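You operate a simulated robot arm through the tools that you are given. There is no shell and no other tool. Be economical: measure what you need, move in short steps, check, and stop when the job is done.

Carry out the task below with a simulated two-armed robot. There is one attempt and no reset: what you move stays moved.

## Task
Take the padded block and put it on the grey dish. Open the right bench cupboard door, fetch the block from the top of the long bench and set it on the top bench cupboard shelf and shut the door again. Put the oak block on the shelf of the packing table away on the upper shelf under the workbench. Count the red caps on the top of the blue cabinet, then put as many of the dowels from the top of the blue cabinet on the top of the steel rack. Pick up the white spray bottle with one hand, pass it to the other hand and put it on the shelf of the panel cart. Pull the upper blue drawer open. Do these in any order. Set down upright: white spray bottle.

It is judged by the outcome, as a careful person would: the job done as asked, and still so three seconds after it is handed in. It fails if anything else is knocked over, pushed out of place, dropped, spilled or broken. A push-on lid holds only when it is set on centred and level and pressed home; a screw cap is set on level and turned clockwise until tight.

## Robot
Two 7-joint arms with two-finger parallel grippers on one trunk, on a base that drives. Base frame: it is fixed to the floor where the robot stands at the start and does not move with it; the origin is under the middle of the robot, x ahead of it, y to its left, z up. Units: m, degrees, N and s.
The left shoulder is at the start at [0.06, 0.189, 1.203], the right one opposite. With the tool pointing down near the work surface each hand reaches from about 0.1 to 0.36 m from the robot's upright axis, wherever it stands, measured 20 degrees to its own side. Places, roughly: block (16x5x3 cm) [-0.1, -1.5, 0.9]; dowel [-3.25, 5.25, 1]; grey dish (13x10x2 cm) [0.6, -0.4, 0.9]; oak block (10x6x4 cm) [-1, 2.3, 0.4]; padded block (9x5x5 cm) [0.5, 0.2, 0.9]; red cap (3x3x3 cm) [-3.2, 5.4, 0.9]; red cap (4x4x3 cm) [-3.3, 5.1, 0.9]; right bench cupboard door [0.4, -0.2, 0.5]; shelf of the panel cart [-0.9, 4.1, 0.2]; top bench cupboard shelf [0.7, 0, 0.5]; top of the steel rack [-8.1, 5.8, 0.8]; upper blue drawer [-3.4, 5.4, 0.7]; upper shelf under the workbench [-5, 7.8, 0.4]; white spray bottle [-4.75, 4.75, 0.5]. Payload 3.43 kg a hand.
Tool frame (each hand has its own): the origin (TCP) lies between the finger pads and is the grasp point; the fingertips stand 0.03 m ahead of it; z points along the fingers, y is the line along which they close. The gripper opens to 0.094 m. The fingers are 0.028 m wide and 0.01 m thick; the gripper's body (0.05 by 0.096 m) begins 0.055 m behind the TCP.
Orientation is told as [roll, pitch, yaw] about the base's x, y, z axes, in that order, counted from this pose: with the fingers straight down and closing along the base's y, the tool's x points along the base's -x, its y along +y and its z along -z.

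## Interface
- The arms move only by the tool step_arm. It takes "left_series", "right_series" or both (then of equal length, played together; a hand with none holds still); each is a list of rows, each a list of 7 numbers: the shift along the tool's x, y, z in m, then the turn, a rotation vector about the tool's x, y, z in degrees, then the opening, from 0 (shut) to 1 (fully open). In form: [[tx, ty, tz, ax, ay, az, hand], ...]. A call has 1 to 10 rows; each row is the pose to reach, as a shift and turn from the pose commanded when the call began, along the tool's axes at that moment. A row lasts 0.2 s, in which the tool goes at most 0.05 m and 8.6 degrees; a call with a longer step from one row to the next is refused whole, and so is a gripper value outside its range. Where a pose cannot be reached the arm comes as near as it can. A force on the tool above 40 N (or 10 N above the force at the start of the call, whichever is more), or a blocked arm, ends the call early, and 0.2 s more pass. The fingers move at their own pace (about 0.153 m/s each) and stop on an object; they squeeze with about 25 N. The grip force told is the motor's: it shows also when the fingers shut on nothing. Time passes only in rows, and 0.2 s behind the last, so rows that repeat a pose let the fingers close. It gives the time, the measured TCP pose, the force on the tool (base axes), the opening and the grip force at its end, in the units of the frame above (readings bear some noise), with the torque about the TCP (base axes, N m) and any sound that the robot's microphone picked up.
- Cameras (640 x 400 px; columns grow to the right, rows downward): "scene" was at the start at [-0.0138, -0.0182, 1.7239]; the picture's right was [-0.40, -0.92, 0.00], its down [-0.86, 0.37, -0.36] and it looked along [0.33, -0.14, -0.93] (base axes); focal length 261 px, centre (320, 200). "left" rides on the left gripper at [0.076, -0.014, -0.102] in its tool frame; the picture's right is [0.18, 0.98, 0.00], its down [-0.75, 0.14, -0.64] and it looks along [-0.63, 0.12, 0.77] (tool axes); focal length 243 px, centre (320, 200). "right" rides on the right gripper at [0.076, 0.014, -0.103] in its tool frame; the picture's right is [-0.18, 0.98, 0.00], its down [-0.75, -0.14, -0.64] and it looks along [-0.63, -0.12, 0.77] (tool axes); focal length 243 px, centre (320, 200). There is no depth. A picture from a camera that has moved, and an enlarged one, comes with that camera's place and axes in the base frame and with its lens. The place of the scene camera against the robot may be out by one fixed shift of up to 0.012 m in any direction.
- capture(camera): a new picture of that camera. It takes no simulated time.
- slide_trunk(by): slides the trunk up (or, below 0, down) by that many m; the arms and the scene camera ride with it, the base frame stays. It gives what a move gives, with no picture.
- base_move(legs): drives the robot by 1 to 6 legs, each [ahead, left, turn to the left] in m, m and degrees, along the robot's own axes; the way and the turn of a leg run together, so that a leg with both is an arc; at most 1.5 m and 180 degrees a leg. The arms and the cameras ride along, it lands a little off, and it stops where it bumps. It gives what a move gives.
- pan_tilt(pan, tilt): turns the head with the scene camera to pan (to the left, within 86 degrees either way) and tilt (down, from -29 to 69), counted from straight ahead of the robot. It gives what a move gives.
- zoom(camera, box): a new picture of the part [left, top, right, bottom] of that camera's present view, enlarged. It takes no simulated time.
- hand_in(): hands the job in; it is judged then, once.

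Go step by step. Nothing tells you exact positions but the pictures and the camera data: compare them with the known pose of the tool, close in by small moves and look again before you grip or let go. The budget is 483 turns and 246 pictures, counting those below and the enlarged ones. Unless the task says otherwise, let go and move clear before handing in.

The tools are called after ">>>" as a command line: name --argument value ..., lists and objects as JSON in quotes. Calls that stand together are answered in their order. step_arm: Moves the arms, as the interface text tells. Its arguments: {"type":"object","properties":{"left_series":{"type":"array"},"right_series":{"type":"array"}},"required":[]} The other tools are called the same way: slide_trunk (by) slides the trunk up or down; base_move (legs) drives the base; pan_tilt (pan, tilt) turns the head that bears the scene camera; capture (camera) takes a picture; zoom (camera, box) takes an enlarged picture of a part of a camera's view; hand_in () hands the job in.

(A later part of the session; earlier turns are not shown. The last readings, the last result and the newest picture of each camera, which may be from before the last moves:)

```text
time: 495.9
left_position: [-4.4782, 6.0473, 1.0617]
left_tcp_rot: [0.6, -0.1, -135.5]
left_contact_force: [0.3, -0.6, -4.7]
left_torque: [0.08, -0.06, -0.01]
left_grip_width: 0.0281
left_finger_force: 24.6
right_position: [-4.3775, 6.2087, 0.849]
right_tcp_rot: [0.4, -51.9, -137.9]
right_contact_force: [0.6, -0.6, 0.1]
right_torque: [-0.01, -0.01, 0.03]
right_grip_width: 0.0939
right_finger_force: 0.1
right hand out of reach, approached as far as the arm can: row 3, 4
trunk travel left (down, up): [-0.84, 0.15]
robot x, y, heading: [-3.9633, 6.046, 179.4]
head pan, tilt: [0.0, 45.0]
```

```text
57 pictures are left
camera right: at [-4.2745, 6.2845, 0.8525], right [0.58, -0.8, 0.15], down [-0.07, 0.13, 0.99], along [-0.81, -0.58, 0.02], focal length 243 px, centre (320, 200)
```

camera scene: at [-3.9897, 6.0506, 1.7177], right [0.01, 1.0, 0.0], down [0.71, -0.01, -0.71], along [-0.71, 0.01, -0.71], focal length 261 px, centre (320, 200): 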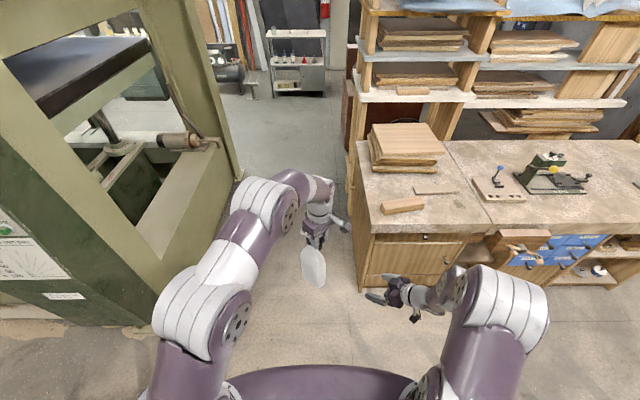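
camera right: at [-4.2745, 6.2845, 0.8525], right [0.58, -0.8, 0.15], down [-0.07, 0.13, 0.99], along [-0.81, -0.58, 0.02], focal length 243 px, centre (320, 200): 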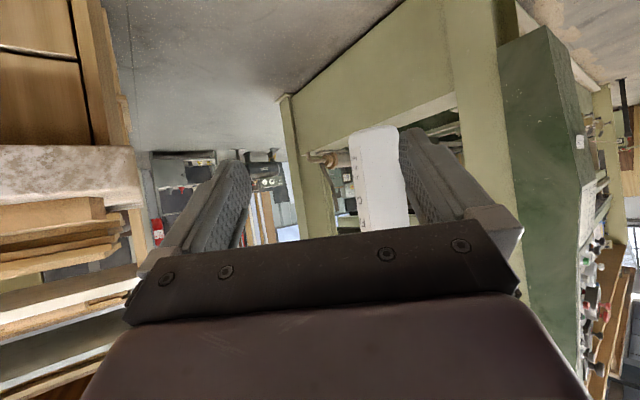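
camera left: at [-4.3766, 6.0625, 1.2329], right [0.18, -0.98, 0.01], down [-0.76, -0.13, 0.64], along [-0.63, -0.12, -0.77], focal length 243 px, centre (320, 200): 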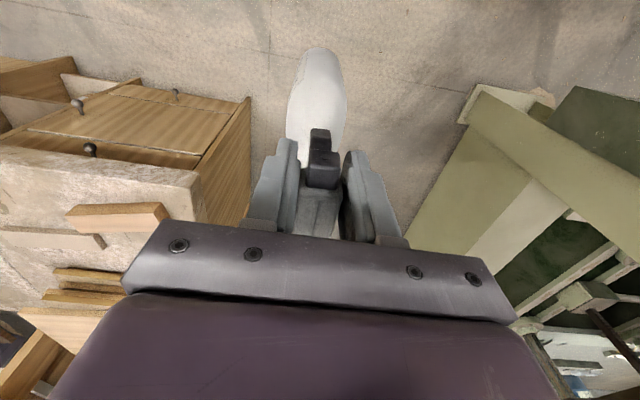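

>>> step_arm --left_series '[[0.006, -0.015, 0, 0, 0, 0, 0], [0.012, -0.03, 0, 0, 0, 0, 0], [0.0173, -0.0461, 0, 0, 0, 0, 0]]'

>>> capture --camera "right"

```text
time: 496.7
left_position: [-4.4975, 6.0934, 1.0604]
left_tcp_rot: [0.6, -0.1, -135.5]
left_contact_force: [-0.7, 0.9, -5.0]
left_torque: [0.07, -0.08, 0.01]
left_grip_width: 0.0282
left_finger_force: 25.0
right_position: [-4.3778, 6.2101, 0.8491]
right_tcp_rot: [0.5, -51.8, -138.0]
right_contact_force: [0.2, -0.9, 0.1]
right_torque: [0.02, -0.02, 0.04]
right_grip_width: 0.0943
right_finger_force: 0.1
trunk travel left (down, up): [-0.84, 0.15]
robot x, y, heading: [-3.9669, 6.0456, 179.5]
head pan, tilt: [0.0, 45.0]
```

```text
56 pictures are left
camera right: at [-4.275, 6.285, 0.8522], right [0.58, -0.8, 0.15], down [-0.07, 0.13, 0.99], along [-0.81, -0.58, 0.02], focal length 243 px, centre (320, 200)
```

right: 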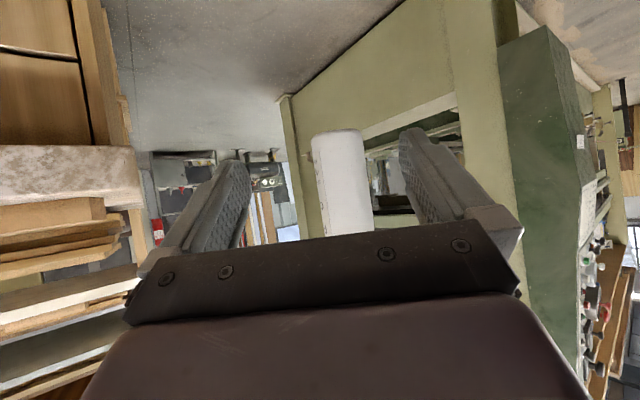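

Lined up. Moving the right hand forward around the bottle body.

>>> step_arm --right_series '[[-0.02, 0.004, 0.025, 0, 0, 0, 1], [-0.04, 0.008, 0.051, 0, 0, 0, 1], [-0.06, 0.01, 0.077, 0, 0, 0, 1]]'

>>> capture --camera "right"

>>> zoom --camera "scene" --box '[240, 160, 440, 330]'

```text
time: 497.5
left_position: [-4.4968, 6.0928, 1.0604]
left_tcp_rot: [0.6, -0.2, -135.5]
left_contact_force: [0.5, -0.3, -3.8]
left_torque: [0.1, -0.04, -0.01]
left_grip_width: 0.0281
left_finger_force: 25.0
right_position: [-4.4439, 6.1376, 0.8482]
right_tcp_rot: [-0.2, -51.8, -137.5]
right_contact_force: [-0.3, 0.9, -0.6]
right_torque: [0.0, 0.01, -0.01]
right_grip_width: 0.0938
right_finger_force: 0.1
trunk travel left (down, up): [-0.84, 0.15]
robot x, y, heading: [-3.9589, 6.0453, 179.5]
head pan, tilt: [0.0, 45.0]
```

```text
55 pictures are left
camera right: at [-4.3401, 6.2115, 0.8512], right [0.58, -0.8, 0.14], down [-0.06, 0.13, 0.99], along [-0.81, -0.58, 0.02], focal length 243 px, centre (320, 200)
```

right: 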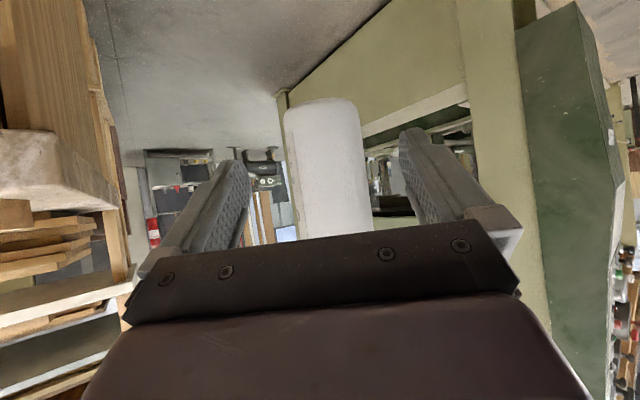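

```text
2.35 times, centred on (340, 245) of scene
camera zoom: at [-3.9902, 6.0494, 1.7177], right [0.01, 1.0, 0.0], down [0.71, -0.01, -0.71], along [-0.71, 0.01, -0.71], focal length 613 px, centre (273, 94)
```

zoom: 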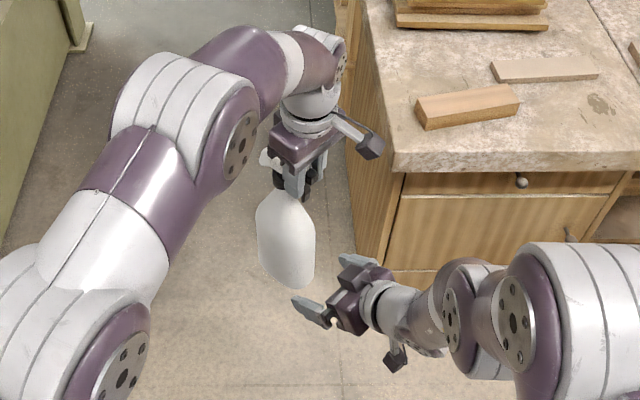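

>>> step_arm --right_series '[[-0.01, 0, 0.013, 0, 0, 0, 1], [-0.02, 0, 0.026, 0, 0, 0, 1]]'

>>> step_arm --right_series '[[0, 0, 0, 0, 0, 0, 0.6], [0, 0, 0, 0, 0, 0, 0.3], [0, 0, 0, 0, 0, 0, 0], [0, 0, 0, 0, 0, 0, 0], [0, 0, 0, 0, 0, 0, 0]]'

>>> capture --camera "right"

>>> zoom --camera "scene" --box '[240, 160, 440, 330]'

```text
time: 498.1
left_position: [-4.4966, 6.0918, 1.0611]
left_tcp_rot: [0.7, -0.1, -135.5]
left_contact_force: [0.5, -0.4, -3.6]
left_torque: [0.08, -0.05, 0.0]
left_grip_width: 0.028
left_finger_force: 25.1
right_position: [-4.4673, 6.1154, 0.8468]
right_tcp_rot: [-0.3, -51.8, -137.6]
right_contact_force: [-0.4, -0.4, 0.3]
right_torque: [0.0, -0.01, 0.02]
right_grip_width: 0.0939
right_finger_force: 0.1
trunk travel left (down, up): [-0.84, 0.15]
robot x, y, heading: [-3.9637, 6.0436, 179.5]
head pan, tilt: [0.0, 45.0]
```

```text
time: 499.3
left_position: [-4.4947, 6.0916, 1.0612]
left_tcp_rot: [0.6, 0.0, -135.4]
left_contact_force: [-0.2, -0.2, -3.2]
left_torque: [0.01, -0.07, 0.11]
left_grip_width: 0.0281
left_finger_force: 25.5
right_position: [-4.4664, 6.1158, 0.8474]
right_tcp_rot: [0.0, -51.9, -137.6]
right_contact_force: [0.1, 1.0, -0.5]
right_torque: [0.0, 0.04, -0.13]
right_grip_width: 0.0534
right_finger_force: 24.9
trunk travel left (down, up): [-0.84, 0.15]
robot x, y, heading: [-3.9625, 6.0469, 179.8]
head pan, tilt: [0.0, 45.0]
```

```text
53 pictures are left
camera right: at [-4.3641, 6.1901, 0.8511], right [0.58, -0.8, 0.14], down [-0.06, 0.13, 0.99], along [-0.81, -0.58, 0.02], focal length 243 px, centre (320, 200)
```

right: 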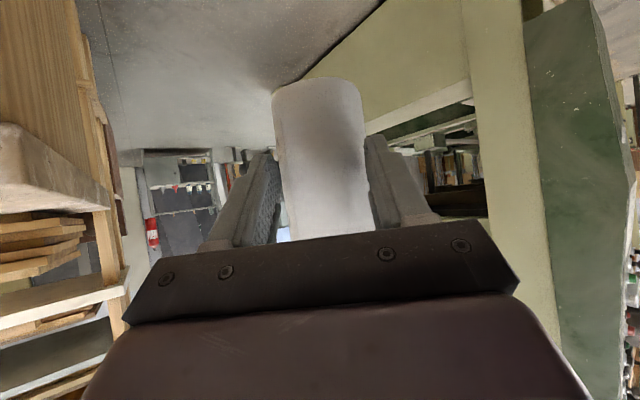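

```text
2.35 times, centred on (340, 245) of scene
camera zoom: at [-3.9897, 6.0501, 1.7177], right [0.01, 1.0, 0.0], down [0.71, -0.01, -0.71], along [-0.71, 0.01, -0.71], focal length 613 px, centre (273, 94)
```

zoom: 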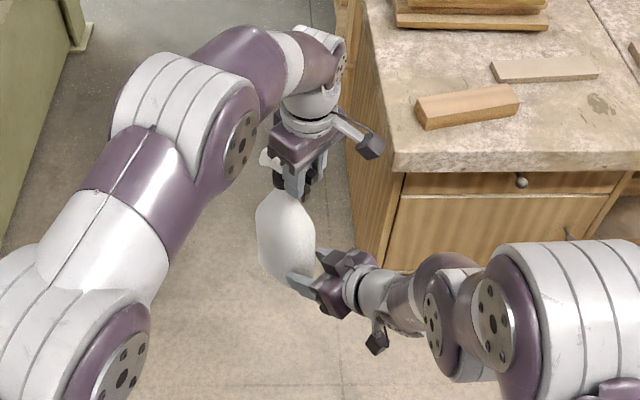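

Right hand grips the body (5.3 cm), but I'd like it slightly deeper; I'll reopen, advance 12 mm and regrip before the left lets go.

>>> step_arm --right_series '[[0, 0, 0, 0, 0, 0, 0.8], [-0.0074, 0, 0.0095, 0, 0, 0, 0.8], [-0.0074, 0, 0.0095, 0, 0, 0, 0.4], [-0.0074, 0, 0.0095, 0, 0, 0, 0], [-0.0074, 0, 0.0095, 0, 0, 0, 0], [-0.0074, 0, 0.0095, 0, 0, 0, 0]]'

>>> step_arm --left_series '[[0, 0, 0, 0, 0, 0, 0.35], [0, 0, 0, 0, 0, 0, 0.5], [0, 0, 0, 0, 0, 0, 0.55]]'

>>> capture --camera "right"

>>> capture --camera "left"

```text
time: 500.7
left_position: [-4.4959, 6.0923, 1.0598]
left_tcp_rot: [0.7, -0.1, -135.5]
left_contact_force: [-3.8, -3.4, -8.4]
left_torque: [-0.39, 0.38, -0.02]
left_grip_width: 0.0279
left_finger_force: 24.6
right_position: [-4.4769, 6.1072, 0.8477]
right_tcp_rot: [-0.3, -51.8, -137.6]
right_contact_force: [3.8, 3.8, 4.0]
right_torque: [-0.26, 0.37, 0.0]
right_grip_width: 0.0598
right_finger_force: 24.8
trunk travel left (down, up): [-0.84, 0.15]
robot x, y, heading: [-3.9651, 6.0467, 179.4]
head pan, tilt: [0.0, 45.0]
```

```text
time: 501.5
left_position: [-4.496, 6.0925, 1.0597]
left_tcp_rot: [0.6, -0.2, -135.5]
left_contact_force: [0.3, 0.8, 0.0]
left_torque: [-0.07, 0.01, 0.0]
left_grip_width: 0.0517
left_finger_force: 0.0
right_position: [-4.4764, 6.1077, 0.8473]
right_tcp_rot: [-0.2, -51.9, -137.6]
right_contact_force: [-0.5, -0.4, 0.1]
right_torque: [0.15, -0.2, 0.0]
right_grip_width: 0.0596
right_finger_force: 25.0
trunk travel left (down, up): [-0.84, 0.15]
robot x, y, heading: [-3.9621, 6.0472, 179.5]
head pan, tilt: [0.0, 45.0]
```

```text
51 pictures are left
camera right: at [-4.373, 6.1817, 0.8511], right [0.58, -0.8, 0.14], down [-0.06, 0.13, 0.99], along [-0.81, -0.58, 0.02], focal length 243 px, centre (320, 200)
```

right: 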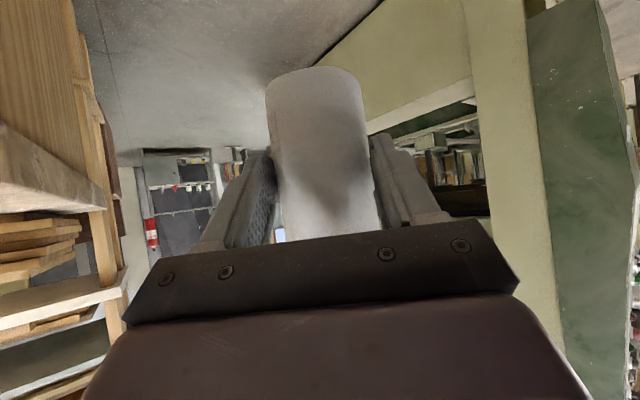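

```text
50 pictures are left
camera left: at [-4.4528, 6.1567, 1.1614], right [0.82, -0.57, 0.01], down [-0.44, -0.62, 0.64], along [-0.36, -0.53, -0.76], focal length 243 px, centre (320, 200)
```

left: 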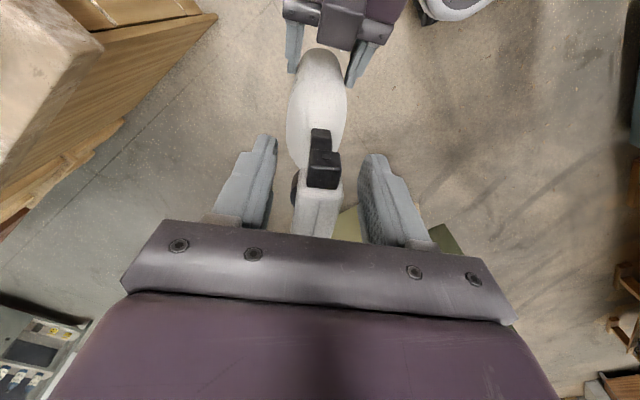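

The right hand now holds the bottle; the left has opened. I'll raise the left hand clear and check the bottle stays put.

>>> step_arm --left_series '[[0, 0, -0.02, 0, 0, 0, 0.6], [0, 0, -0.05, 0, 0, 0, 0.6], [0, 0, -0.09, 0, 0, 0, 0.6], [0.0, 0.03, -0.12, 0, 0, 0, 0.6], [0.0, 0.07, -0.13, 0, 0, 0, 0.6], [0.0, 0.11, -0.13, 0, 0, 0, 0.6]]'

>>> capture --camera "scene"

>>> capture --camera "right"

```text
time: 502.9
left_position: [-4.4198, 6.0145, 1.192]
left_tcp_rot: [0.5, -0.1, -135.5]
left_contact_force: [-0.4, 0.0, 0.4]
left_torque: [0.01, 0.01, 0.0]
left_grip_width: 0.0562
left_finger_force: 0.0
left hand out of reach, approached as far as the arm can: row 2, 3, 4, 5
right_position: [-4.4754, 6.1069, 0.8482]
right_tcp_rot: [-0.3, -52.0, -137.5]
right_contact_force: [0.0, -0.2, 0.4]
right_torque: [0.19, -0.15, -0.06]
right_grip_width: 0.0597
right_finger_force: 25.4
trunk travel left (down, up): [-0.84, 0.15]
robot x, y, heading: [-3.9654, 6.0472, 179.8]
head pan, tilt: [0.0, 45.0]
```

```text
49 pictures are left
camera scene: at [-3.9884, 6.049, 1.7177], right [0.01, 1.0, 0.0], down [0.71, 0.0, -0.71], along [-0.71, 0.01, -0.71], focal length 261 px, centre (320, 200)
```

scene: 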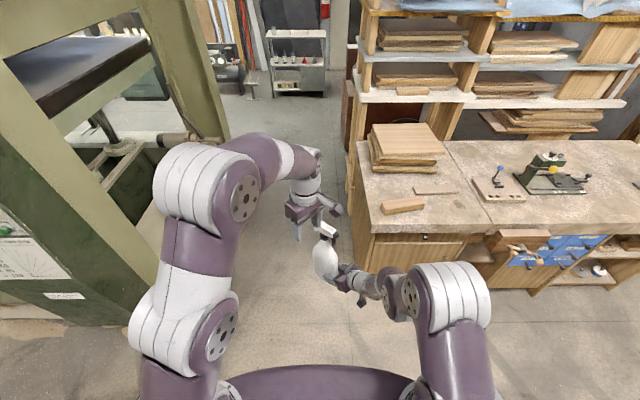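

```text
48 pictures are left
camera right: at [-4.3724, 6.1813, 0.8515], right [0.58, -0.8, 0.14], down [-0.06, 0.13, 0.99], along [-0.81, -0.58, 0.02], focal length 243 px, centre (320, 200)
```

right: 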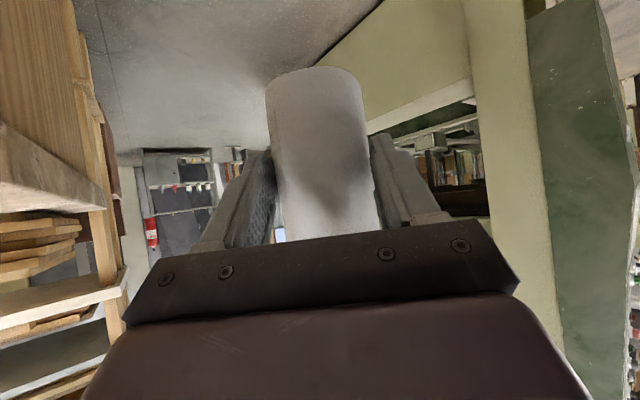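

The handover worked: the right hand holds the bottle by its body. I'll tuck the left hand away, back east along the free floor, and turn toward the panel cart.

>>> step_arm --left_series '[[0.03, 0.02, 0, 0, 0, 0, 0.6], [0.06, 0.04, 0, 0, 0, 0, 0.6], [0.06, 0.08, 0, 0, 0, 0, 0.6], [0.06, 0.12, 0, 0, 0, 0, 0.6]]'

>>> base_move --legs '[[-1.0, 0, 0], [-1.1, 0, 0], [0, 0, 140]]'

>>> pan_tilt --pan 0 --tilt 30

>>> capture --camera "scene"

```text
time: 503.9
left_position: [-4.2909, 5.9691, 1.1938]
left_tcp_rot: [0.5, -0.1, -135.5]
left_contact_force: [0.5, -0.6, 0.4]
left_torque: [0.05, 0.0, 0.0]
left_grip_width: 0.0564
left_finger_force: 0.0
right_position: [-4.4748, 6.107, 0.8491]
right_tcp_rot: [-0.3, -51.9, -137.5]
right_contact_force: [0.1, 0.1, 1.2]
right_torque: [0.18, -0.15, 0.0]
right_grip_width: 0.0598
right_finger_force: 24.8
trunk travel left (down, up): [-0.84, 0.15]
robot x, y, heading: [-3.9614, 6.0445, 179.7]
head pan, tilt: [0.0, 45.0]
```

```text
time: 520.1
left_position: [-1.5621, 5.8726, 1.1923]
left_tcp_rot: [0.5, -0.1, 5.5]
left_contact_force: [0.0, -0.3, -0.8]
left_torque: [-0.06, 0.02, 0.01]
left_grip_width: 0.0564
left_finger_force: 0.2
right_position: [-1.5049, 5.6512, 0.8478]
right_tcp_rot: [-0.2, -51.9, 3.5]
right_contact_force: [-0.5, 0.2, -0.6]
right_torque: [-0.04, 0.26, 0.02]
right_grip_width: 0.0589
right_finger_force: 24.3
trunk travel left (down, up): [-0.84, 0.15]
robot x, y, heading: [-1.862, 6.0236, -39.0]
head pan, tilt: [0.0, 45.0]
```

```text
time: 520.9
left_position: [-1.5622, 5.8726, 1.1933]
left_tcp_rot: [0.7, 0.0, 5.5]
left_contact_force: [0.6, 0.7, 0.4]
left_torque: [-0.03, 0.0, -0.01]
left_grip_width: 0.0564
left_finger_force: 0.0
right_position: [-1.5045, 5.6527, 0.8478]
right_tcp_rot: [-0.2, -52.0, 3.4]
right_contact_force: [-0.8, 0.4, 0.2]
right_torque: [-0.01, 0.25, -0.03]
right_grip_width: 0.0592
right_finger_force: 25.6
trunk travel left (down, up): [-0.84, 0.15]
robot x, y, heading: [-1.8694, 6.0224, -39.5]
head pan, tilt: [0.0, 30.0]
```

```text
47 pictures are left
camera scene: at [-1.8467, 6.0072, 1.7403], right [-0.64, -0.77, 0.0], down [-0.39, 0.32, -0.87], along [0.67, -0.55, -0.5], focal length 261 px, centre (320, 200)
```

scene: 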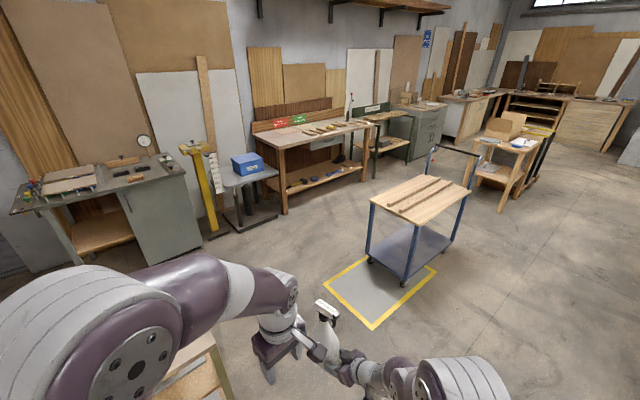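

I see the cart: its lower deck runs x -1.12…-0.73, y 3.63…4.48. I'll face east, swing the bottle hand to point straight ahead on my right side, and tuck the left hand further out.

>>> base_move --legs '[[0, 0, 39.5]]'

>>> step_arm --right_series '[[0.0105, -0.033, -0.0134, 4.7, 0, 3.7, 0], [0.021, -0.066, -0.0268, 9.4, 0, 7.4, 0], [0.0315, -0.099, -0.0402, 14.1, 0, 11.1, 0], [0.042, -0.132, -0.0536, 18.8, 0, 14.8, 0], [0.0525, -0.165, -0.067, 23.5, 0, 18.5, 0], [0.063, -0.198, -0.0805, 28.2, 0, 22.2, 0], [0.0735, -0.2305, -0.0939, 33.1, 0, 25.9, 0]]' --left_series '[[0.01, 0.03, 0, 0, 0, 0, 0.6], [0.02, 0.06, 0, 0, 0, 0, 0.6], [0.03, 0.09, 0, 0, 0, 0, 0.6], [0.03, 0.12, 0, 0, 0, 0, 0.6], [0.03, 0.15, 0, 0, 0, 0, 0.6], [0.03, 0.15, 0, 0, 0, 0, 0.6], [0.03, 0.15, 0, 0, 0, 0, 0.6]]'

>>> capture --camera "scene"

```text
time: 523.2
left_position: [-1.5355, 6.099, 1.1934]
left_tcp_rot: [0.6, 0.0, 44.7]
left_contact_force: [0.5, 0.1, 0.1]
left_torque: [0.0, -0.02, 0.02]
left_grip_width: 0.0563
left_finger_force: 0.0
right_position: [-1.3515, 5.9629, 0.8473]
right_tcp_rot: [-0.1, -51.9, 42.7]
right_contact_force: [-0.2, -0.2, -0.6]
right_torque: [-0.19, 0.18, -0.02]
right_grip_width: 0.0588
right_finger_force: 25.0
trunk travel left (down, up): [-0.84, 0.15]
robot x, y, heading: [-1.8645, 6.024, 0.1]
head pan, tilt: [0.0, 30.0]
```

```text
time: 524.8
left_position: [-1.6416, 6.1799, 1.1928]
left_tcp_rot: [0.6, -0.1, 45.0]
left_contact_force: [0.8, -0.4, -0.3]
left_torque: [0.03, -0.01, 0.0]
left_grip_width: 0.0566
left_finger_force: 0.0
left hand out of reach, approached as far as the arm can: row 5, 6, 7
right_position: [-1.2824, 5.7136, 0.848]
right_tcp_rot: [-0.2, -51.9, 0.7]
right_contact_force: [-0.9, -0.2, 0.3]
right_torque: [-0.03, 0.27, 0.01]
right_grip_width: 0.0588
right_finger_force: 25.3
trunk travel left (down, up): [-0.84, 0.15]
robot x, y, heading: [-1.8632, 6.0255, -0.2]
head pan, tilt: [0.0, 30.0]
```

```text
46 pictures are left
camera scene: at [-1.8395, 6.0256, 1.7403], right [0.0, -1.0, 0.0], down [-0.5, 0.0, -0.87], along [0.87, 0.0, -0.5], focal length 261 px, centre (320, 200)
```

scene: 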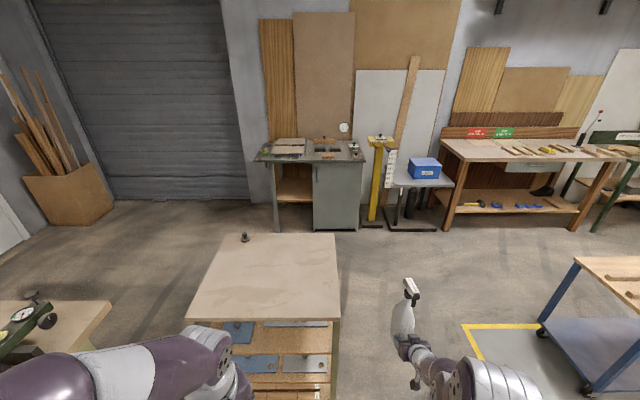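

>>> base_move --legs '[[0, -0.8, 0], [0.04, 0, 0], [0, -0.8, 0]]'

>>> pan_tilt --pan -20 --tilt 42

>>> capture --camera "scene"

```text
time: 533.4
left_position: [-1.5987, 4.5844, 1.1932]
left_tcp_rot: [0.6, -0.1, 45.1]
left_contact_force: [-1.3, -0.6, -0.2]
left_torque: [0.01, -0.01, 0.02]
left_grip_width: 0.0564
left_finger_force: 0.0
right_position: [-1.239, 4.1199, 0.8483]
right_tcp_rot: [-0.2, -51.9, 1.0]
right_contact_force: [-0.2, 0.1, -5.3]
right_torque: [-0.03, 0.24, 0.04]
right_grip_width: 0.0585
right_finger_force: 24.9
trunk travel left (down, up): [-0.84, 0.15]
robot x, y, heading: [-1.8228, 4.4245, 0.1]
head pan, tilt: [0.0, 30.0]
```

```text
time: 534.2
left_position: [-1.5982, 4.5838, 1.1934]
left_tcp_rot: [0.6, -0.1, 45.1]
left_contact_force: [-0.3, 0.3, -0.3]
left_torque: [0.04, 0.01, 0.01]
left_grip_width: 0.0563
left_finger_force: 0.1
right_position: [-1.2404, 4.12, 0.8486]
right_tcp_rot: [-0.2, -51.8, 0.8]
right_contact_force: [-0.2, 1.0, -4.9]
right_torque: [-0.05, 0.24, -0.02]
right_grip_width: 0.0587
right_finger_force: 24.8
trunk travel left (down, up): [-0.84, 0.15]
robot x, y, heading: [-1.8216, 4.4281, 0.2]
head pan, tilt: [-20.0, 42.0]
```

```text
45 pictures are left
camera scene: at [-1.8086, 4.4015, 1.7221], right [-0.34, -0.94, 0.0], down [-0.63, 0.23, -0.74], along [0.7, -0.25, -0.67], focal length 261 px, centre (320, 200)
```

scene: 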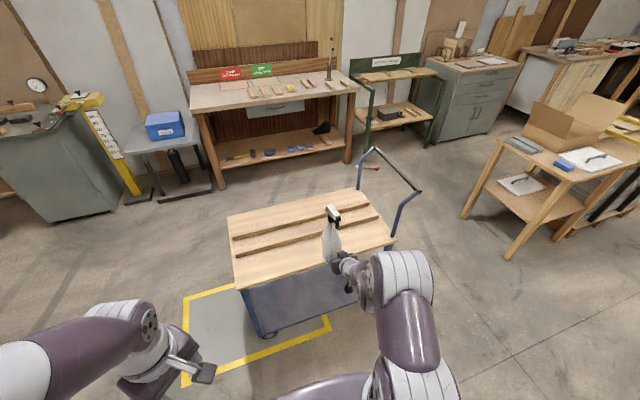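

The bottle hangs just over the cart's edge, so I'll pull back first, then lower the trunk in stages while keeping the hand relatively high.

>>> base_move --legs '[[-0.12, 0, 0]]'

>>> step_arm --right_series '[[0.01, 0, -0.013, 0, 0, 0, 0], [0.02, 0, -0.028, 0, 0, 0, 0], [0.031, 0, -0.04, 0, 0, 0, 0]]'

>>> slide_trunk --by -0.4

>>> step_arm --right_series '[[-0.02, 0, -0.0155, 0, 0, 0, 0], [-0.04, 0, -0.031, 0, 0, 0, 0], [-0.06, 0, -0.047, 0, 0, 0, 0], [-0.0788, 0, -0.0616, 0, 0, 0, 0]]'

>>> slide_trunk --by -0.3

>>> step_arm --right_series '[[-0.02, 0, -0.0155, 0, 0, 0, 0], [-0.04, 0, -0.031, 0, 0, 0, 0], [-0.06, 0, -0.047, 0, 0, 0, 0], [-0.0788, 0, -0.0616, 0, 0, 0, 0]]'

>>> capture --camera "scene"

>>> capture --camera "right"

```text
time: 535.5
left_position: [-1.7193, 4.5846, 1.1921]
left_tcp_rot: [0.8, 0.0, 45.2]
left_contact_force: [-0.3, -0.1, 0.1]
left_torque: [0.0, 0.03, 0.03]
left_grip_width: 0.0565
left_finger_force: 0.1
right_position: [-1.3606, 4.1197, 0.8481]
right_tcp_rot: [-0.1, -51.9, 0.9]
right_contact_force: [-0.3, 0.0, -3.9]
right_torque: [-0.02, 0.22, -0.02]
right_grip_width: 0.0585
right_finger_force: 25.4
trunk travel left (down, up): [-0.84, 0.15]
robot x, y, heading: [-1.9441, 4.4259, 0.1]
head pan, tilt: [-20.0, 42.0]
```

```text
time: 536.3
left_position: [-1.7208, 4.5842, 1.1924]
left_tcp_rot: [0.6, -0.2, 45.1]
left_contact_force: [-0.2, -0.8, 0.5]
left_torque: [-0.01, -0.04, 0.03]
left_grip_width: 0.0564
left_finger_force: 0.1
right_position: [-1.4113, 4.1194, 0.8485]
right_tcp_rot: [-0.2, -52.1, 1.0]
right_contact_force: [-0.5, -0.5, -5.4]
right_torque: [0.03, 0.26, 0.0]
right_grip_width: 0.0584
right_finger_force: 25.3
trunk travel left (down, up): [-0.84, 0.15]
robot x, y, heading: [-1.9461, 4.4269, -0.1]
head pan, tilt: [-20.0, 42.0]
```

```text
time: 540.1
left_position: [-1.7203, 4.584, 0.7926]
left_tcp_rot: [0.6, -0.1, 45.1]
left_contact_force: [-0.3, -0.5, -0.7]
left_torque: [0.02, 0.02, 0.02]
left_grip_width: 0.0564
left_finger_force: 0.1
right_position: [-1.4117, 4.1186, 0.4477]
right_tcp_rot: [-0.2, -52.0, 0.9]
right_contact_force: [-0.1, 0.3, -3.6]
right_torque: [0.01, 0.26, 0.0]
right_grip_width: 0.0581
right_finger_force: 25.5
trunk travel left (down, up): [-0.44, 0.55]
robot x, y, heading: [-1.945, 4.4257, 0.2]
head pan, tilt: [-20.0, 42.0]
```

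```text
time: 541.1
left_position: [-1.7204, 4.5843, 0.7923]
left_tcp_rot: [0.6, -0.1, 45.2]
left_contact_force: [0.0, -0.6, -0.2]
left_torque: [0.02, 0.03, -0.01]
left_grip_width: 0.0564
left_finger_force: 0.0
right_position: [-1.4115, 4.1201, 0.5485]
right_tcp_rot: [-0.2, -51.9, 0.9]
right_contact_force: [-0.3, 0.3, -4.1]
right_torque: [0.01, 0.31, -0.01]
right_grip_width: 0.0585
right_finger_force: 24.7
trunk travel left (down, up): [-0.44, 0.55]
robot x, y, heading: [-1.9438, 4.4255, 0.1]
head pan, tilt: [-20.0, 42.0]
```

```text
time: 544.1
left_position: [-1.72, 4.5847, 0.4939]
left_tcp_rot: [0.5, -0.1, 45.0]
left_contact_force: [0.8, -0.1, 0.3]
left_torque: [0.0, -0.02, -0.01]
left_grip_width: 0.0564
left_finger_force: 0.0
right_position: [-1.412, 4.1197, 0.2484]
right_tcp_rot: [-0.2, -52.0, 0.9]
right_contact_force: [-0.1, 0.4, -4.2]
right_torque: [0.02, 0.25, 0.0]
right_grip_width: 0.0583
right_finger_force: 25.7
trunk travel left (down, up): [-0.14, 0.85]
robot x, y, heading: [-1.9458, 4.4253, -0.1]
head pan, tilt: [-20.0, 42.0]
```

```text
time: 545.1
left_position: [-1.7189, 4.5837, 0.4931]
left_tcp_rot: [0.6, -0.1, 45.2]
left_contact_force: [0.1, -1.1, 0.1]
left_torque: [-0.02, -0.04, -0.02]
left_grip_width: 0.0566
left_finger_force: 0.1
right_position: [-1.4112, 4.1198, 0.3478]
right_tcp_rot: [-0.2, -51.8, 0.9]
right_contact_force: [0.6, 0.4, -5.1]
right_torque: [0.0, 0.26, 0.0]
right_grip_width: 0.0579
right_finger_force: 24.9
trunk travel left (down, up): [-0.14, 0.85]
robot x, y, heading: [-1.9413, 4.4258, -0.3]
head pan, tilt: [-20.0, 42.0]
```

```text
44 pictures are left
camera scene: at [-1.93, 4.4014, 1.022], right [-0.34, -0.94, 0.0], down [-0.63, 0.23, -0.74], along [0.7, -0.25, -0.67], focal length 261 px, centre (320, 200)
```

scene: 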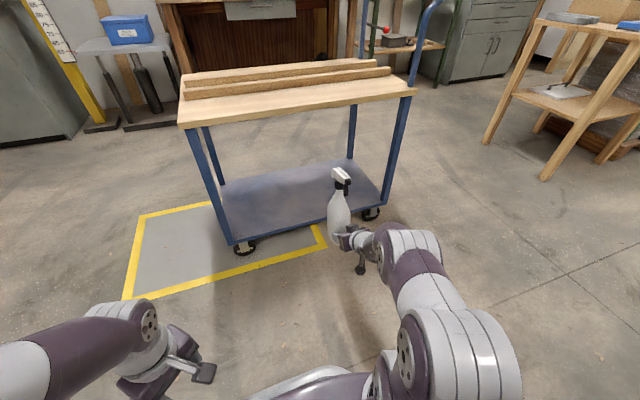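

```text
43 pictures are left
camera right: at [-1.5404, 4.1315, 0.3513], right [0.1, 0.98, 0.14], down [-0.04, -0.14, 0.99], along [0.99, -0.1, 0.02], focal length 243 px, centre (320, 200)
```

right: 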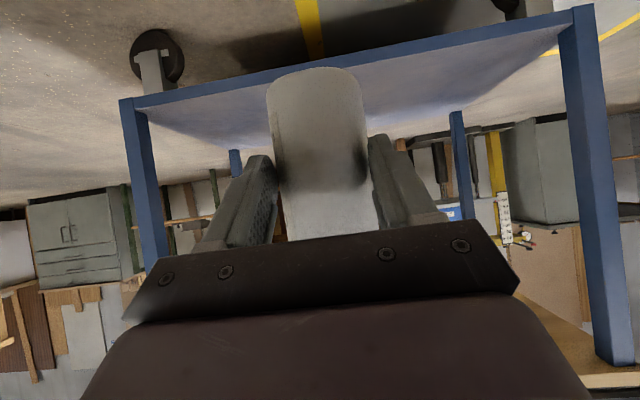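

Great view: the cart's lower deck is at about z 0.17 with its front edge at x≈-1.13, and the bottle hangs upright 10 cm above that level. I'll drive it in between the posts.

>>> step_arm --right_series '[[-0.012, 0, 0.016, 0, 0, 0, 0], [-0.025, 0, 0.032, 0, 0, 0, 0], [-0.037, 0, 0.047, 0, 0, 0, 0]]'

>>> base_move --legs '[[0.37, 0, 0]]'

>>> capture --camera "scene"

>>> capture --camera "right"

```text
time: 545.9
left_position: [-1.7203, 4.5843, 0.4943]
left_tcp_rot: [0.6, -0.1, 45.2]
left_contact_force: [-0.1, 0.6, 0.9]
left_torque: [0.04, 0.0, 0.01]
left_grip_width: 0.0565
left_finger_force: 0.0
right_position: [-1.3501, 4.1207, 0.3492]
right_tcp_rot: [-0.2, -51.8, 1.0]
right_contact_force: [-0.3, 0.2, -4.1]
right_torque: [0.02, 0.27, 0.02]
right_grip_width: 0.0581
right_finger_force: 25.4
trunk travel left (down, up): [-0.14, 0.85]
robot x, y, heading: [-1.9466, 4.4281, 0.2]
head pan, tilt: [-20.0, 42.0]
```

```text
time: 548.3
left_position: [-1.3482, 4.5877, 0.4932]
left_tcp_rot: [0.6, 0.0, 45.3]
left_contact_force: [-0.3, -0.5, 0.0]
left_torque: [0.0, 0.04, 0.0]
left_grip_width: 0.0563
left_finger_force: 0.1
right_position: [-0.9772, 4.1262, 0.3483]
right_tcp_rot: [-0.2, -51.9, 1.2]
right_contact_force: [0.3, -0.3, -3.6]
right_torque: [-0.04, 0.25, 0.01]
right_grip_width: 0.0578
right_finger_force: 25.8
trunk travel left (down, up): [-0.14, 0.85]
robot x, y, heading: [-1.572, 4.4294, 0.5]
head pan, tilt: [-20.0, 42.0]
```

```text
42 pictures are left
camera scene: at [-1.5583, 4.4033, 1.022], right [-0.34, -0.94, 0.0], down [-0.63, 0.22, -0.74], along [0.7, -0.25, -0.67], focal length 261 px, centre (320, 200)
```

scene: 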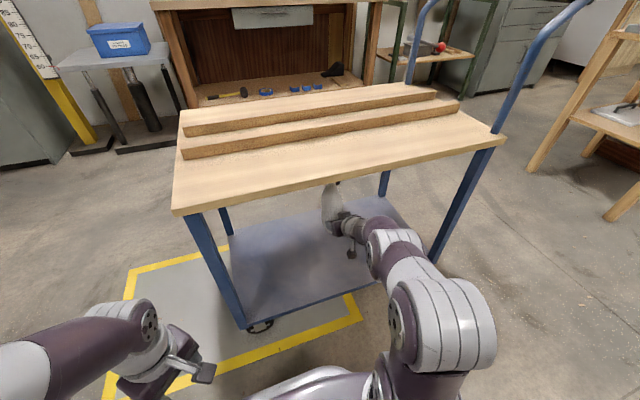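

```text
41 pictures are left
camera right: at [-1.1066, 4.1365, 0.3513], right [0.1, 0.99, 0.14], down [-0.04, -0.14, 0.99], along [0.99, -0.1, 0.02], focal length 243 px, centre (320, 200)
```

right: 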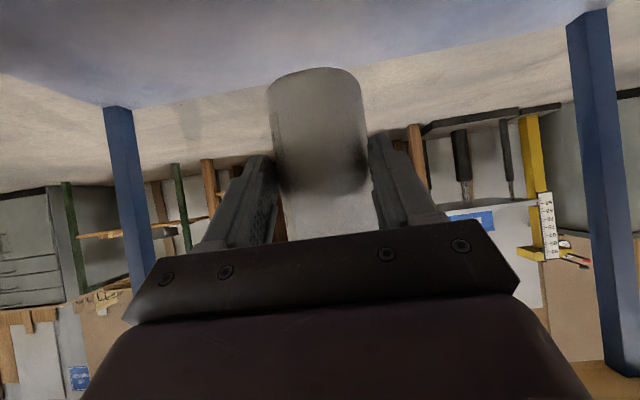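

>>> step_arm --right_series '[[0.016, 0, 0.0123, 0, 0, 0, 0], [0.032, 0, 0.025, 0, 0, 0, 0], [0.047, 0, 0.037, 0, 0, 0, 0], [0.059, 0, 0.046, 0, 0, 0, 0]]'

>>> capture --camera "right"

>>> zoom --camera "scene" --box '[260, 150, 440, 310]'

```text
time: 549.3
left_position: [-1.3494, 4.5873, 0.4935]
left_tcp_rot: [0.6, -0.1, 45.3]
left_contact_force: [0.1, -0.2, 0.5]
left_torque: [0.02, 0.01, 0.03]
left_grip_width: 0.0563
left_finger_force: 0.0
right_position: [-0.9775, 4.1263, 0.273]
right_tcp_rot: [-0.2, -52.0, 1.3]
right_contact_force: [-0.2, 0.4, -2.9]
right_torque: [-0.01, 0.27, -0.03]
right_grip_width: 0.0581
right_finger_force: 24.4
trunk travel left (down, up): [-0.14, 0.85]
robot x, y, heading: [-1.573, 4.4292, 0.5]
head pan, tilt: [-20.0, 42.0]
```

```text
40 pictures are left
camera right: at [-1.1067, 4.137, 0.2763], right [0.09, 0.99, 0.14], down [-0.04, -0.14, 0.99], along [0.99, -0.1, 0.02], focal length 243 px, centre (320, 200)
```

right: 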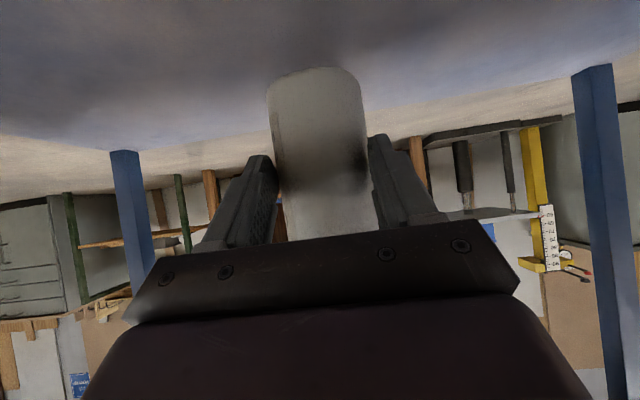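

```text
2.50 times, centred on (350, 230) of scene
camera zoom: at [-1.5583, 4.4034, 1.0221], right [-0.34, -0.94, 0.0], down [-0.63, 0.22, -0.74], along [0.7, -0.25, -0.67], focal length 652 px, centre (245, 125)
```

zoom: 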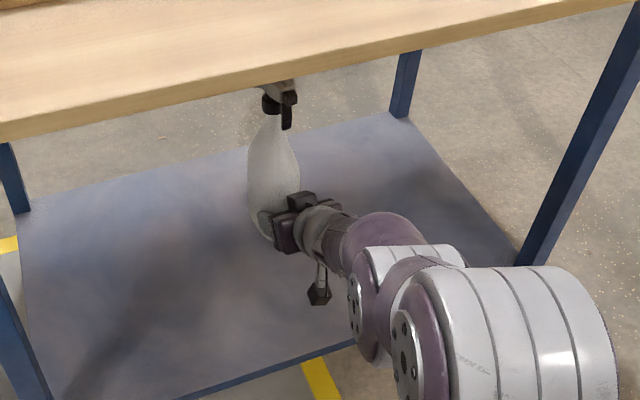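

>>> step_arm --right_series '[[0.004, 0, 0.0031, 0, 0, 0, 0], [0.008, 0, 0.0062, 0, 0, 0, 0], [0.012, 0, 0.0092, 0, 0, 0, 0], [0.0158, 0, 0.0123, 0, 0, 0, 0]]'

>>> step_arm --right_series '[[0.0032, 0, 0.0025, 0, 0, 0, 0], [0.0063, 0, 0.0049, 0, 0, 0, 0], [0.0095, 0, 0.0074, 0, 0, 0, 0]]'

>>> capture --camera "right"

```text
time: 550.3
left_position: [-1.3493, 4.5864, 0.4933]
left_tcp_rot: [0.6, -0.1, 45.3]
left_contact_force: [0.4, -0.9, -0.4]
left_torque: [-0.02, 0.03, 0.01]
left_grip_width: 0.0561
left_finger_force: 0.1
right_position: [-0.9772, 4.1248, 0.2532]
right_tcp_rot: [-0.2, -51.8, 1.2]
right_contact_force: [-0.7, 0.5, -4.3]
right_torque: [-0.02, 0.26, 0.01]
right_grip_width: 0.0578
right_finger_force: 25.4
trunk travel left (down, up): [-0.14, 0.85]
robot x, y, heading: [-1.5722, 4.4291, 0.2]
head pan, tilt: [-20.0, 42.0]
```

```text
time: 551.1
left_position: [-1.3487, 4.5868, 0.4931]
left_tcp_rot: [0.6, -0.1, 45.4]
left_contact_force: [0.5, 0.6, 0.2]
left_torque: [0.01, -0.01, 0.0]
left_grip_width: 0.0563
left_finger_force: 0.0
right_position: [-0.9785, 4.1255, 0.2408]
right_tcp_rot: [-0.3, -51.9, 1.2]
right_contact_force: [0.0, 0.1, -4.7]
right_torque: [-0.05, 0.27, 0.0]
right_grip_width: 0.0577
right_finger_force: 24.7
trunk travel left (down, up): [-0.14, 0.85]
robot x, y, heading: [-1.5744, 4.4286, -0.0]
head pan, tilt: [-20.0, 42.0]
```

```text
38 pictures are left
camera right: at [-1.1072, 4.1365, 0.2444], right [0.1, 0.99, 0.14], down [-0.04, -0.14, 0.99], along [0.99, -0.1, 0.02], focal length 243 px, centre (320, 200)
```

right: 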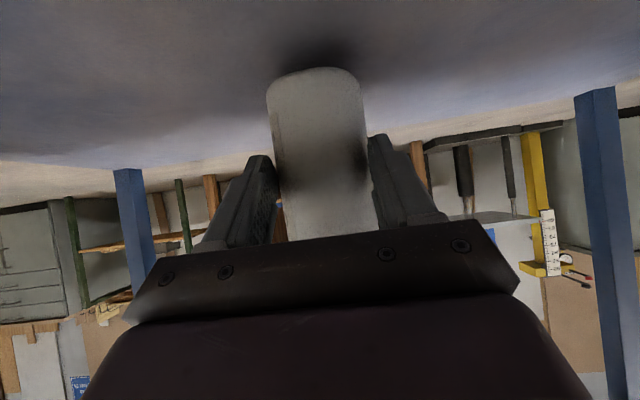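

>>> step_arm --right_series '[[0.004, 0, 0.0031, 0, 0, 0, 0], [0.008, 0, 0.0062, 0, 0, 0, 0], [0.0118, 0, 0.0092, 0, 0, 0, 0]]'

>>> step_arm --right_series '[[0.0024, 0, 0.0018, 0, 0, 0, 0], [0.0047, 0, 0.0037, 0, 0, 0, 0], [0.007, 0, 0.0055, 0, 0, 0, 0]]'

>>> capture --camera "right"

```text
time: 551.9
left_position: [-1.3501, 4.5875, 0.4941]
left_tcp_rot: [0.6, 0.0, 45.4]
left_contact_force: [0.6, -0.5, -1.1]
left_torque: [0.0, -0.02, -0.01]
left_grip_width: 0.0566
left_finger_force: 0.1
right_position: [-0.9773, 4.1244, 0.2288]
right_tcp_rot: [-0.2, -52.0, 1.2]
right_contact_force: [-0.5, 0.1, 0.5]
right_torque: [0.01, -0.2, 0.04]
right_grip_width: 0.0578
right_finger_force: 25.0
trunk travel left (down, up): [-0.14, 0.85]
robot x, y, heading: [-1.5715, 4.428, 0.3]
head pan, tilt: [-20.0, 42.0]
```

```text
time: 552.7
left_position: [-1.3503, 4.5869, 0.4951]
left_tcp_rot: [0.5, -0.1, 45.4]
left_contact_force: [-0.6, -0.3, -0.5]
left_torque: [0.03, 0.05, -0.01]
left_grip_width: 0.0563
left_finger_force: 0.1
right_position: [-0.9766, 4.1251, 0.2212]
right_tcp_rot: [-0.3, -52.3, 1.2]
right_contact_force: [-8.3, -0.9, 21.0]
right_torque: [0.01, -0.62, 0.05]
right_grip_width: 0.0572
right_finger_force: 25.5
trunk travel left (down, up): [-0.14, 0.85]
robot x, y, heading: [-1.5697, 4.4295, 0.1]
head pan, tilt: [-20.0, 42.0]
```

```text
37 pictures are left
camera right: at [-1.1058, 4.136, 0.2238], right [0.09, 0.99, 0.14], down [-0.05, -0.14, 0.99], along [0.99, -0.1, 0.03], focal length 243 px, centre (320, 200)
```

right: 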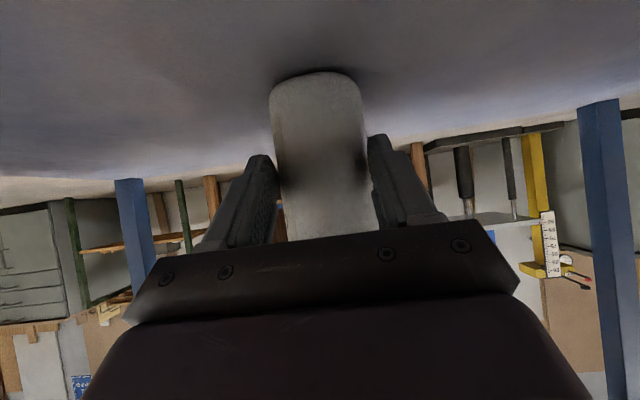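

It's firmly on the deck. I'll ease off 3 mm, open fully, and draw straight back.

>>> step_arm --right_series '[[-0.0026, 0, -0.002, 0, 0, 0, 0], [-0.0026, 0, -0.002, 0, 0, 0, 0.75], [-0.0026, 0, -0.002, 0, 0, 0, 1], [-0.0026, 0, -0.002, 0, 0, 0, 1]]'

>>> capture --camera "right"

>>> base_move --legs '[[-0.15, 0, 0]]'

>>> capture --camera "right"

```text
time: 553.7
left_position: [-1.3485, 4.5876, 0.4934]
left_tcp_rot: [0.6, -0.1, 45.4]
left_contact_force: [0.1, -1.0, -0.1]
left_torque: [0.0, -0.03, 0.02]
left_grip_width: 0.0564
left_finger_force: 0.1
right_position: [-0.9771, 4.1258, 0.2215]
right_tcp_rot: [-0.2, -51.8, 1.2]
right_contact_force: [0.8, -1.0, -0.3]
right_torque: [0.01, -0.01, -0.01]
right_grip_width: 0.0942
right_finger_force: 0.0
trunk travel left (down, up): [-0.14, 0.85]
robot x, y, heading: [-1.5717, 4.4263, 0.4]
head pan, tilt: [-20.0, 42.0]
```

```text
36 pictures are left
camera right: at [-1.107, 4.1364, 0.2241], right [0.1, 0.99, 0.14], down [-0.04, -0.14, 0.99], along [0.99, -0.1, 0.02], focal length 243 px, centre (320, 200)
```

right: 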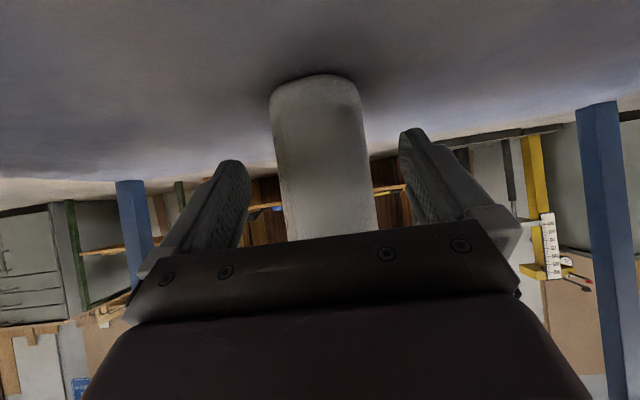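

```text
time: 555.0
left_position: [-1.4991, 4.5867, 0.4923]
left_tcp_rot: [0.6, -0.1, 45.5]
left_contact_force: [-0.4, 0.4, 0.1]
left_torque: [-0.03, -0.02, 0.04]
left_grip_width: 0.0564
left_finger_force: 0.0
right_position: [-1.1271, 4.1251, 0.2207]
right_tcp_rot: [-0.2, -51.9, 1.3]
right_contact_force: [0.6, -0.5, -0.5]
right_torque: [0.0, 0.0, 0.04]
right_grip_width: 0.0938
right_finger_force: 0.1
trunk travel left (down, up): [-0.14, 0.85]
robot x, y, heading: [-1.723, 4.427, 0.4]
head pan, tilt: [-20.0, 42.0]
```

```text
35 pictures are left
camera right: at [-1.2555, 4.1359, 0.2242], right [0.09, 0.99, 0.14], down [-0.04, -0.14, 0.99], along [0.99, -0.1, 0.02], focal length 243 px, centre (320, 200)
```

right: 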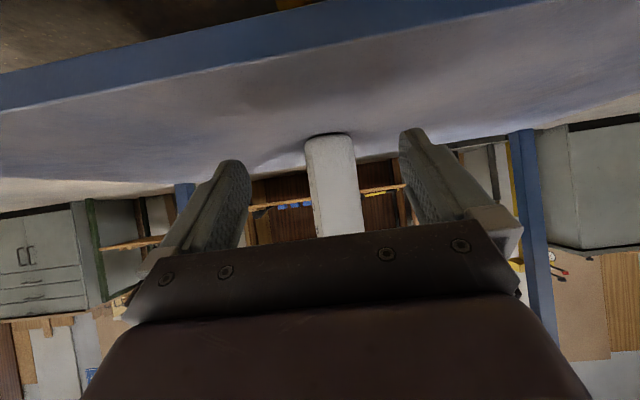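

The bottle stands upright on the cart deck. I'll back out, verify, raise the trunk, and travel to the blue cabinet's drawer side.

>>> base_move --legs '[[-0.2, 0, 0]]'

>>> capture --camera "scene"

>>> slide_trunk --by 0.4

>>> slide_trunk --by 0.3

>>> base_move --legs '[[0, 0.9, 0], [0, 0.75, 0], [-1.0, 0, 0], [-1.1, 0, 0]]'

```text
time: 556.6
left_position: [-1.7013, 4.5846, 0.4942]
left_tcp_rot: [0.6, -0.1, 45.4]
left_contact_force: [0.3, 0.8, 0.0]
left_torque: [0.02, -0.01, 0.01]
left_grip_width: 0.0564
left_finger_force: 0.2
right_position: [-1.3277, 4.1233, 0.2217]
right_tcp_rot: [-0.2, -52.0, 1.3]
right_contact_force: [0.0, 1.0, 0.3]
right_torque: [0.02, -0.02, 0.0]
right_grip_width: 0.0938
right_finger_force: 0.0
trunk travel left (down, up): [-0.14, 0.85]
robot x, y, heading: [-1.9202, 4.421, 0.4]
head pan, tilt: [-20.0, 42.0]
```

```text
34 pictures are left
camera scene: at [-1.9089, 4.4005, 1.0221], right [-0.33, -0.94, 0.0], down [-0.63, 0.22, -0.74], along [0.7, -0.25, -0.67], focal length 261 px, centre (320, 200)
```

scene: 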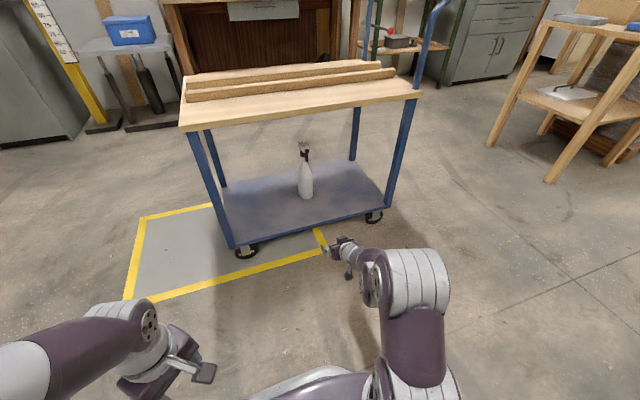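

```text
time: 560.5
left_position: [-1.701, 4.5835, 0.8933]
left_tcp_rot: [0.6, -0.1, 45.6]
left_contact_force: [-0.2, -0.4, -0.3]
left_torque: [0.03, -0.03, 0.02]
left_grip_width: 0.0564
left_finger_force: 0.2
right_position: [-1.3284, 4.1235, 0.6214]
right_tcp_rot: [-0.2, -51.9, 1.3]
right_contact_force: [0.7, -0.3, 0.0]
right_torque: [-0.02, -0.01, 0.04]
right_grip_width: 0.0939
right_finger_force: 0.1
trunk travel left (down, up): [-0.54, 0.45]
robot x, y, heading: [-1.9223, 4.4226, 0.7]
head pan, tilt: [-20.0, 42.0]
```

```text
time: 563.5
left_position: [-1.6991, 4.5851, 1.1948]
left_tcp_rot: [0.6, -0.2, 45.5]
left_contact_force: [0.2, 0.8, -0.2]
left_torque: [-0.01, 0.01, -0.01]
left_grip_width: 0.0565
left_finger_force: 0.0
right_position: [-1.3285, 4.1235, 0.9202]
right_tcp_rot: [-0.2, -51.9, 1.3]
right_contact_force: [-0.4, 0.3, 0.2]
right_torque: [-0.02, -0.01, 0.03]
right_grip_width: 0.0943
right_finger_force: 0.1
trunk travel left (down, up): [-0.84, 0.15]
robot x, y, heading: [-1.9181, 4.4254, 0.5]
head pan, tilt: [-20.0, 42.0]
```

```text
time: 581.9
left_position: [-3.8375, 6.1902, 1.1944]
left_tcp_rot: [0.6, -0.2, 46.5]
left_contact_force: [0.1, 0.0, 0.7]
left_torque: [0.01, -0.01, 0.07]
left_grip_width: 0.0564
left_finger_force: 0.0
right_position: [-3.4587, 5.7354, 0.9214]
right_tcp_rot: [-0.2, -51.9, 2.4]
right_contact_force: [0.2, 1.0, -0.2]
right_torque: [0.0, 0.0, -0.03]
right_grip_width: 0.0945
right_finger_force: 0.1
trunk travel left (down, up): [-0.84, 0.15]
robot x, y, heading: [-4.0565, 6.0269, 1.4]
head pan, tilt: [-20.0, 42.0]
```

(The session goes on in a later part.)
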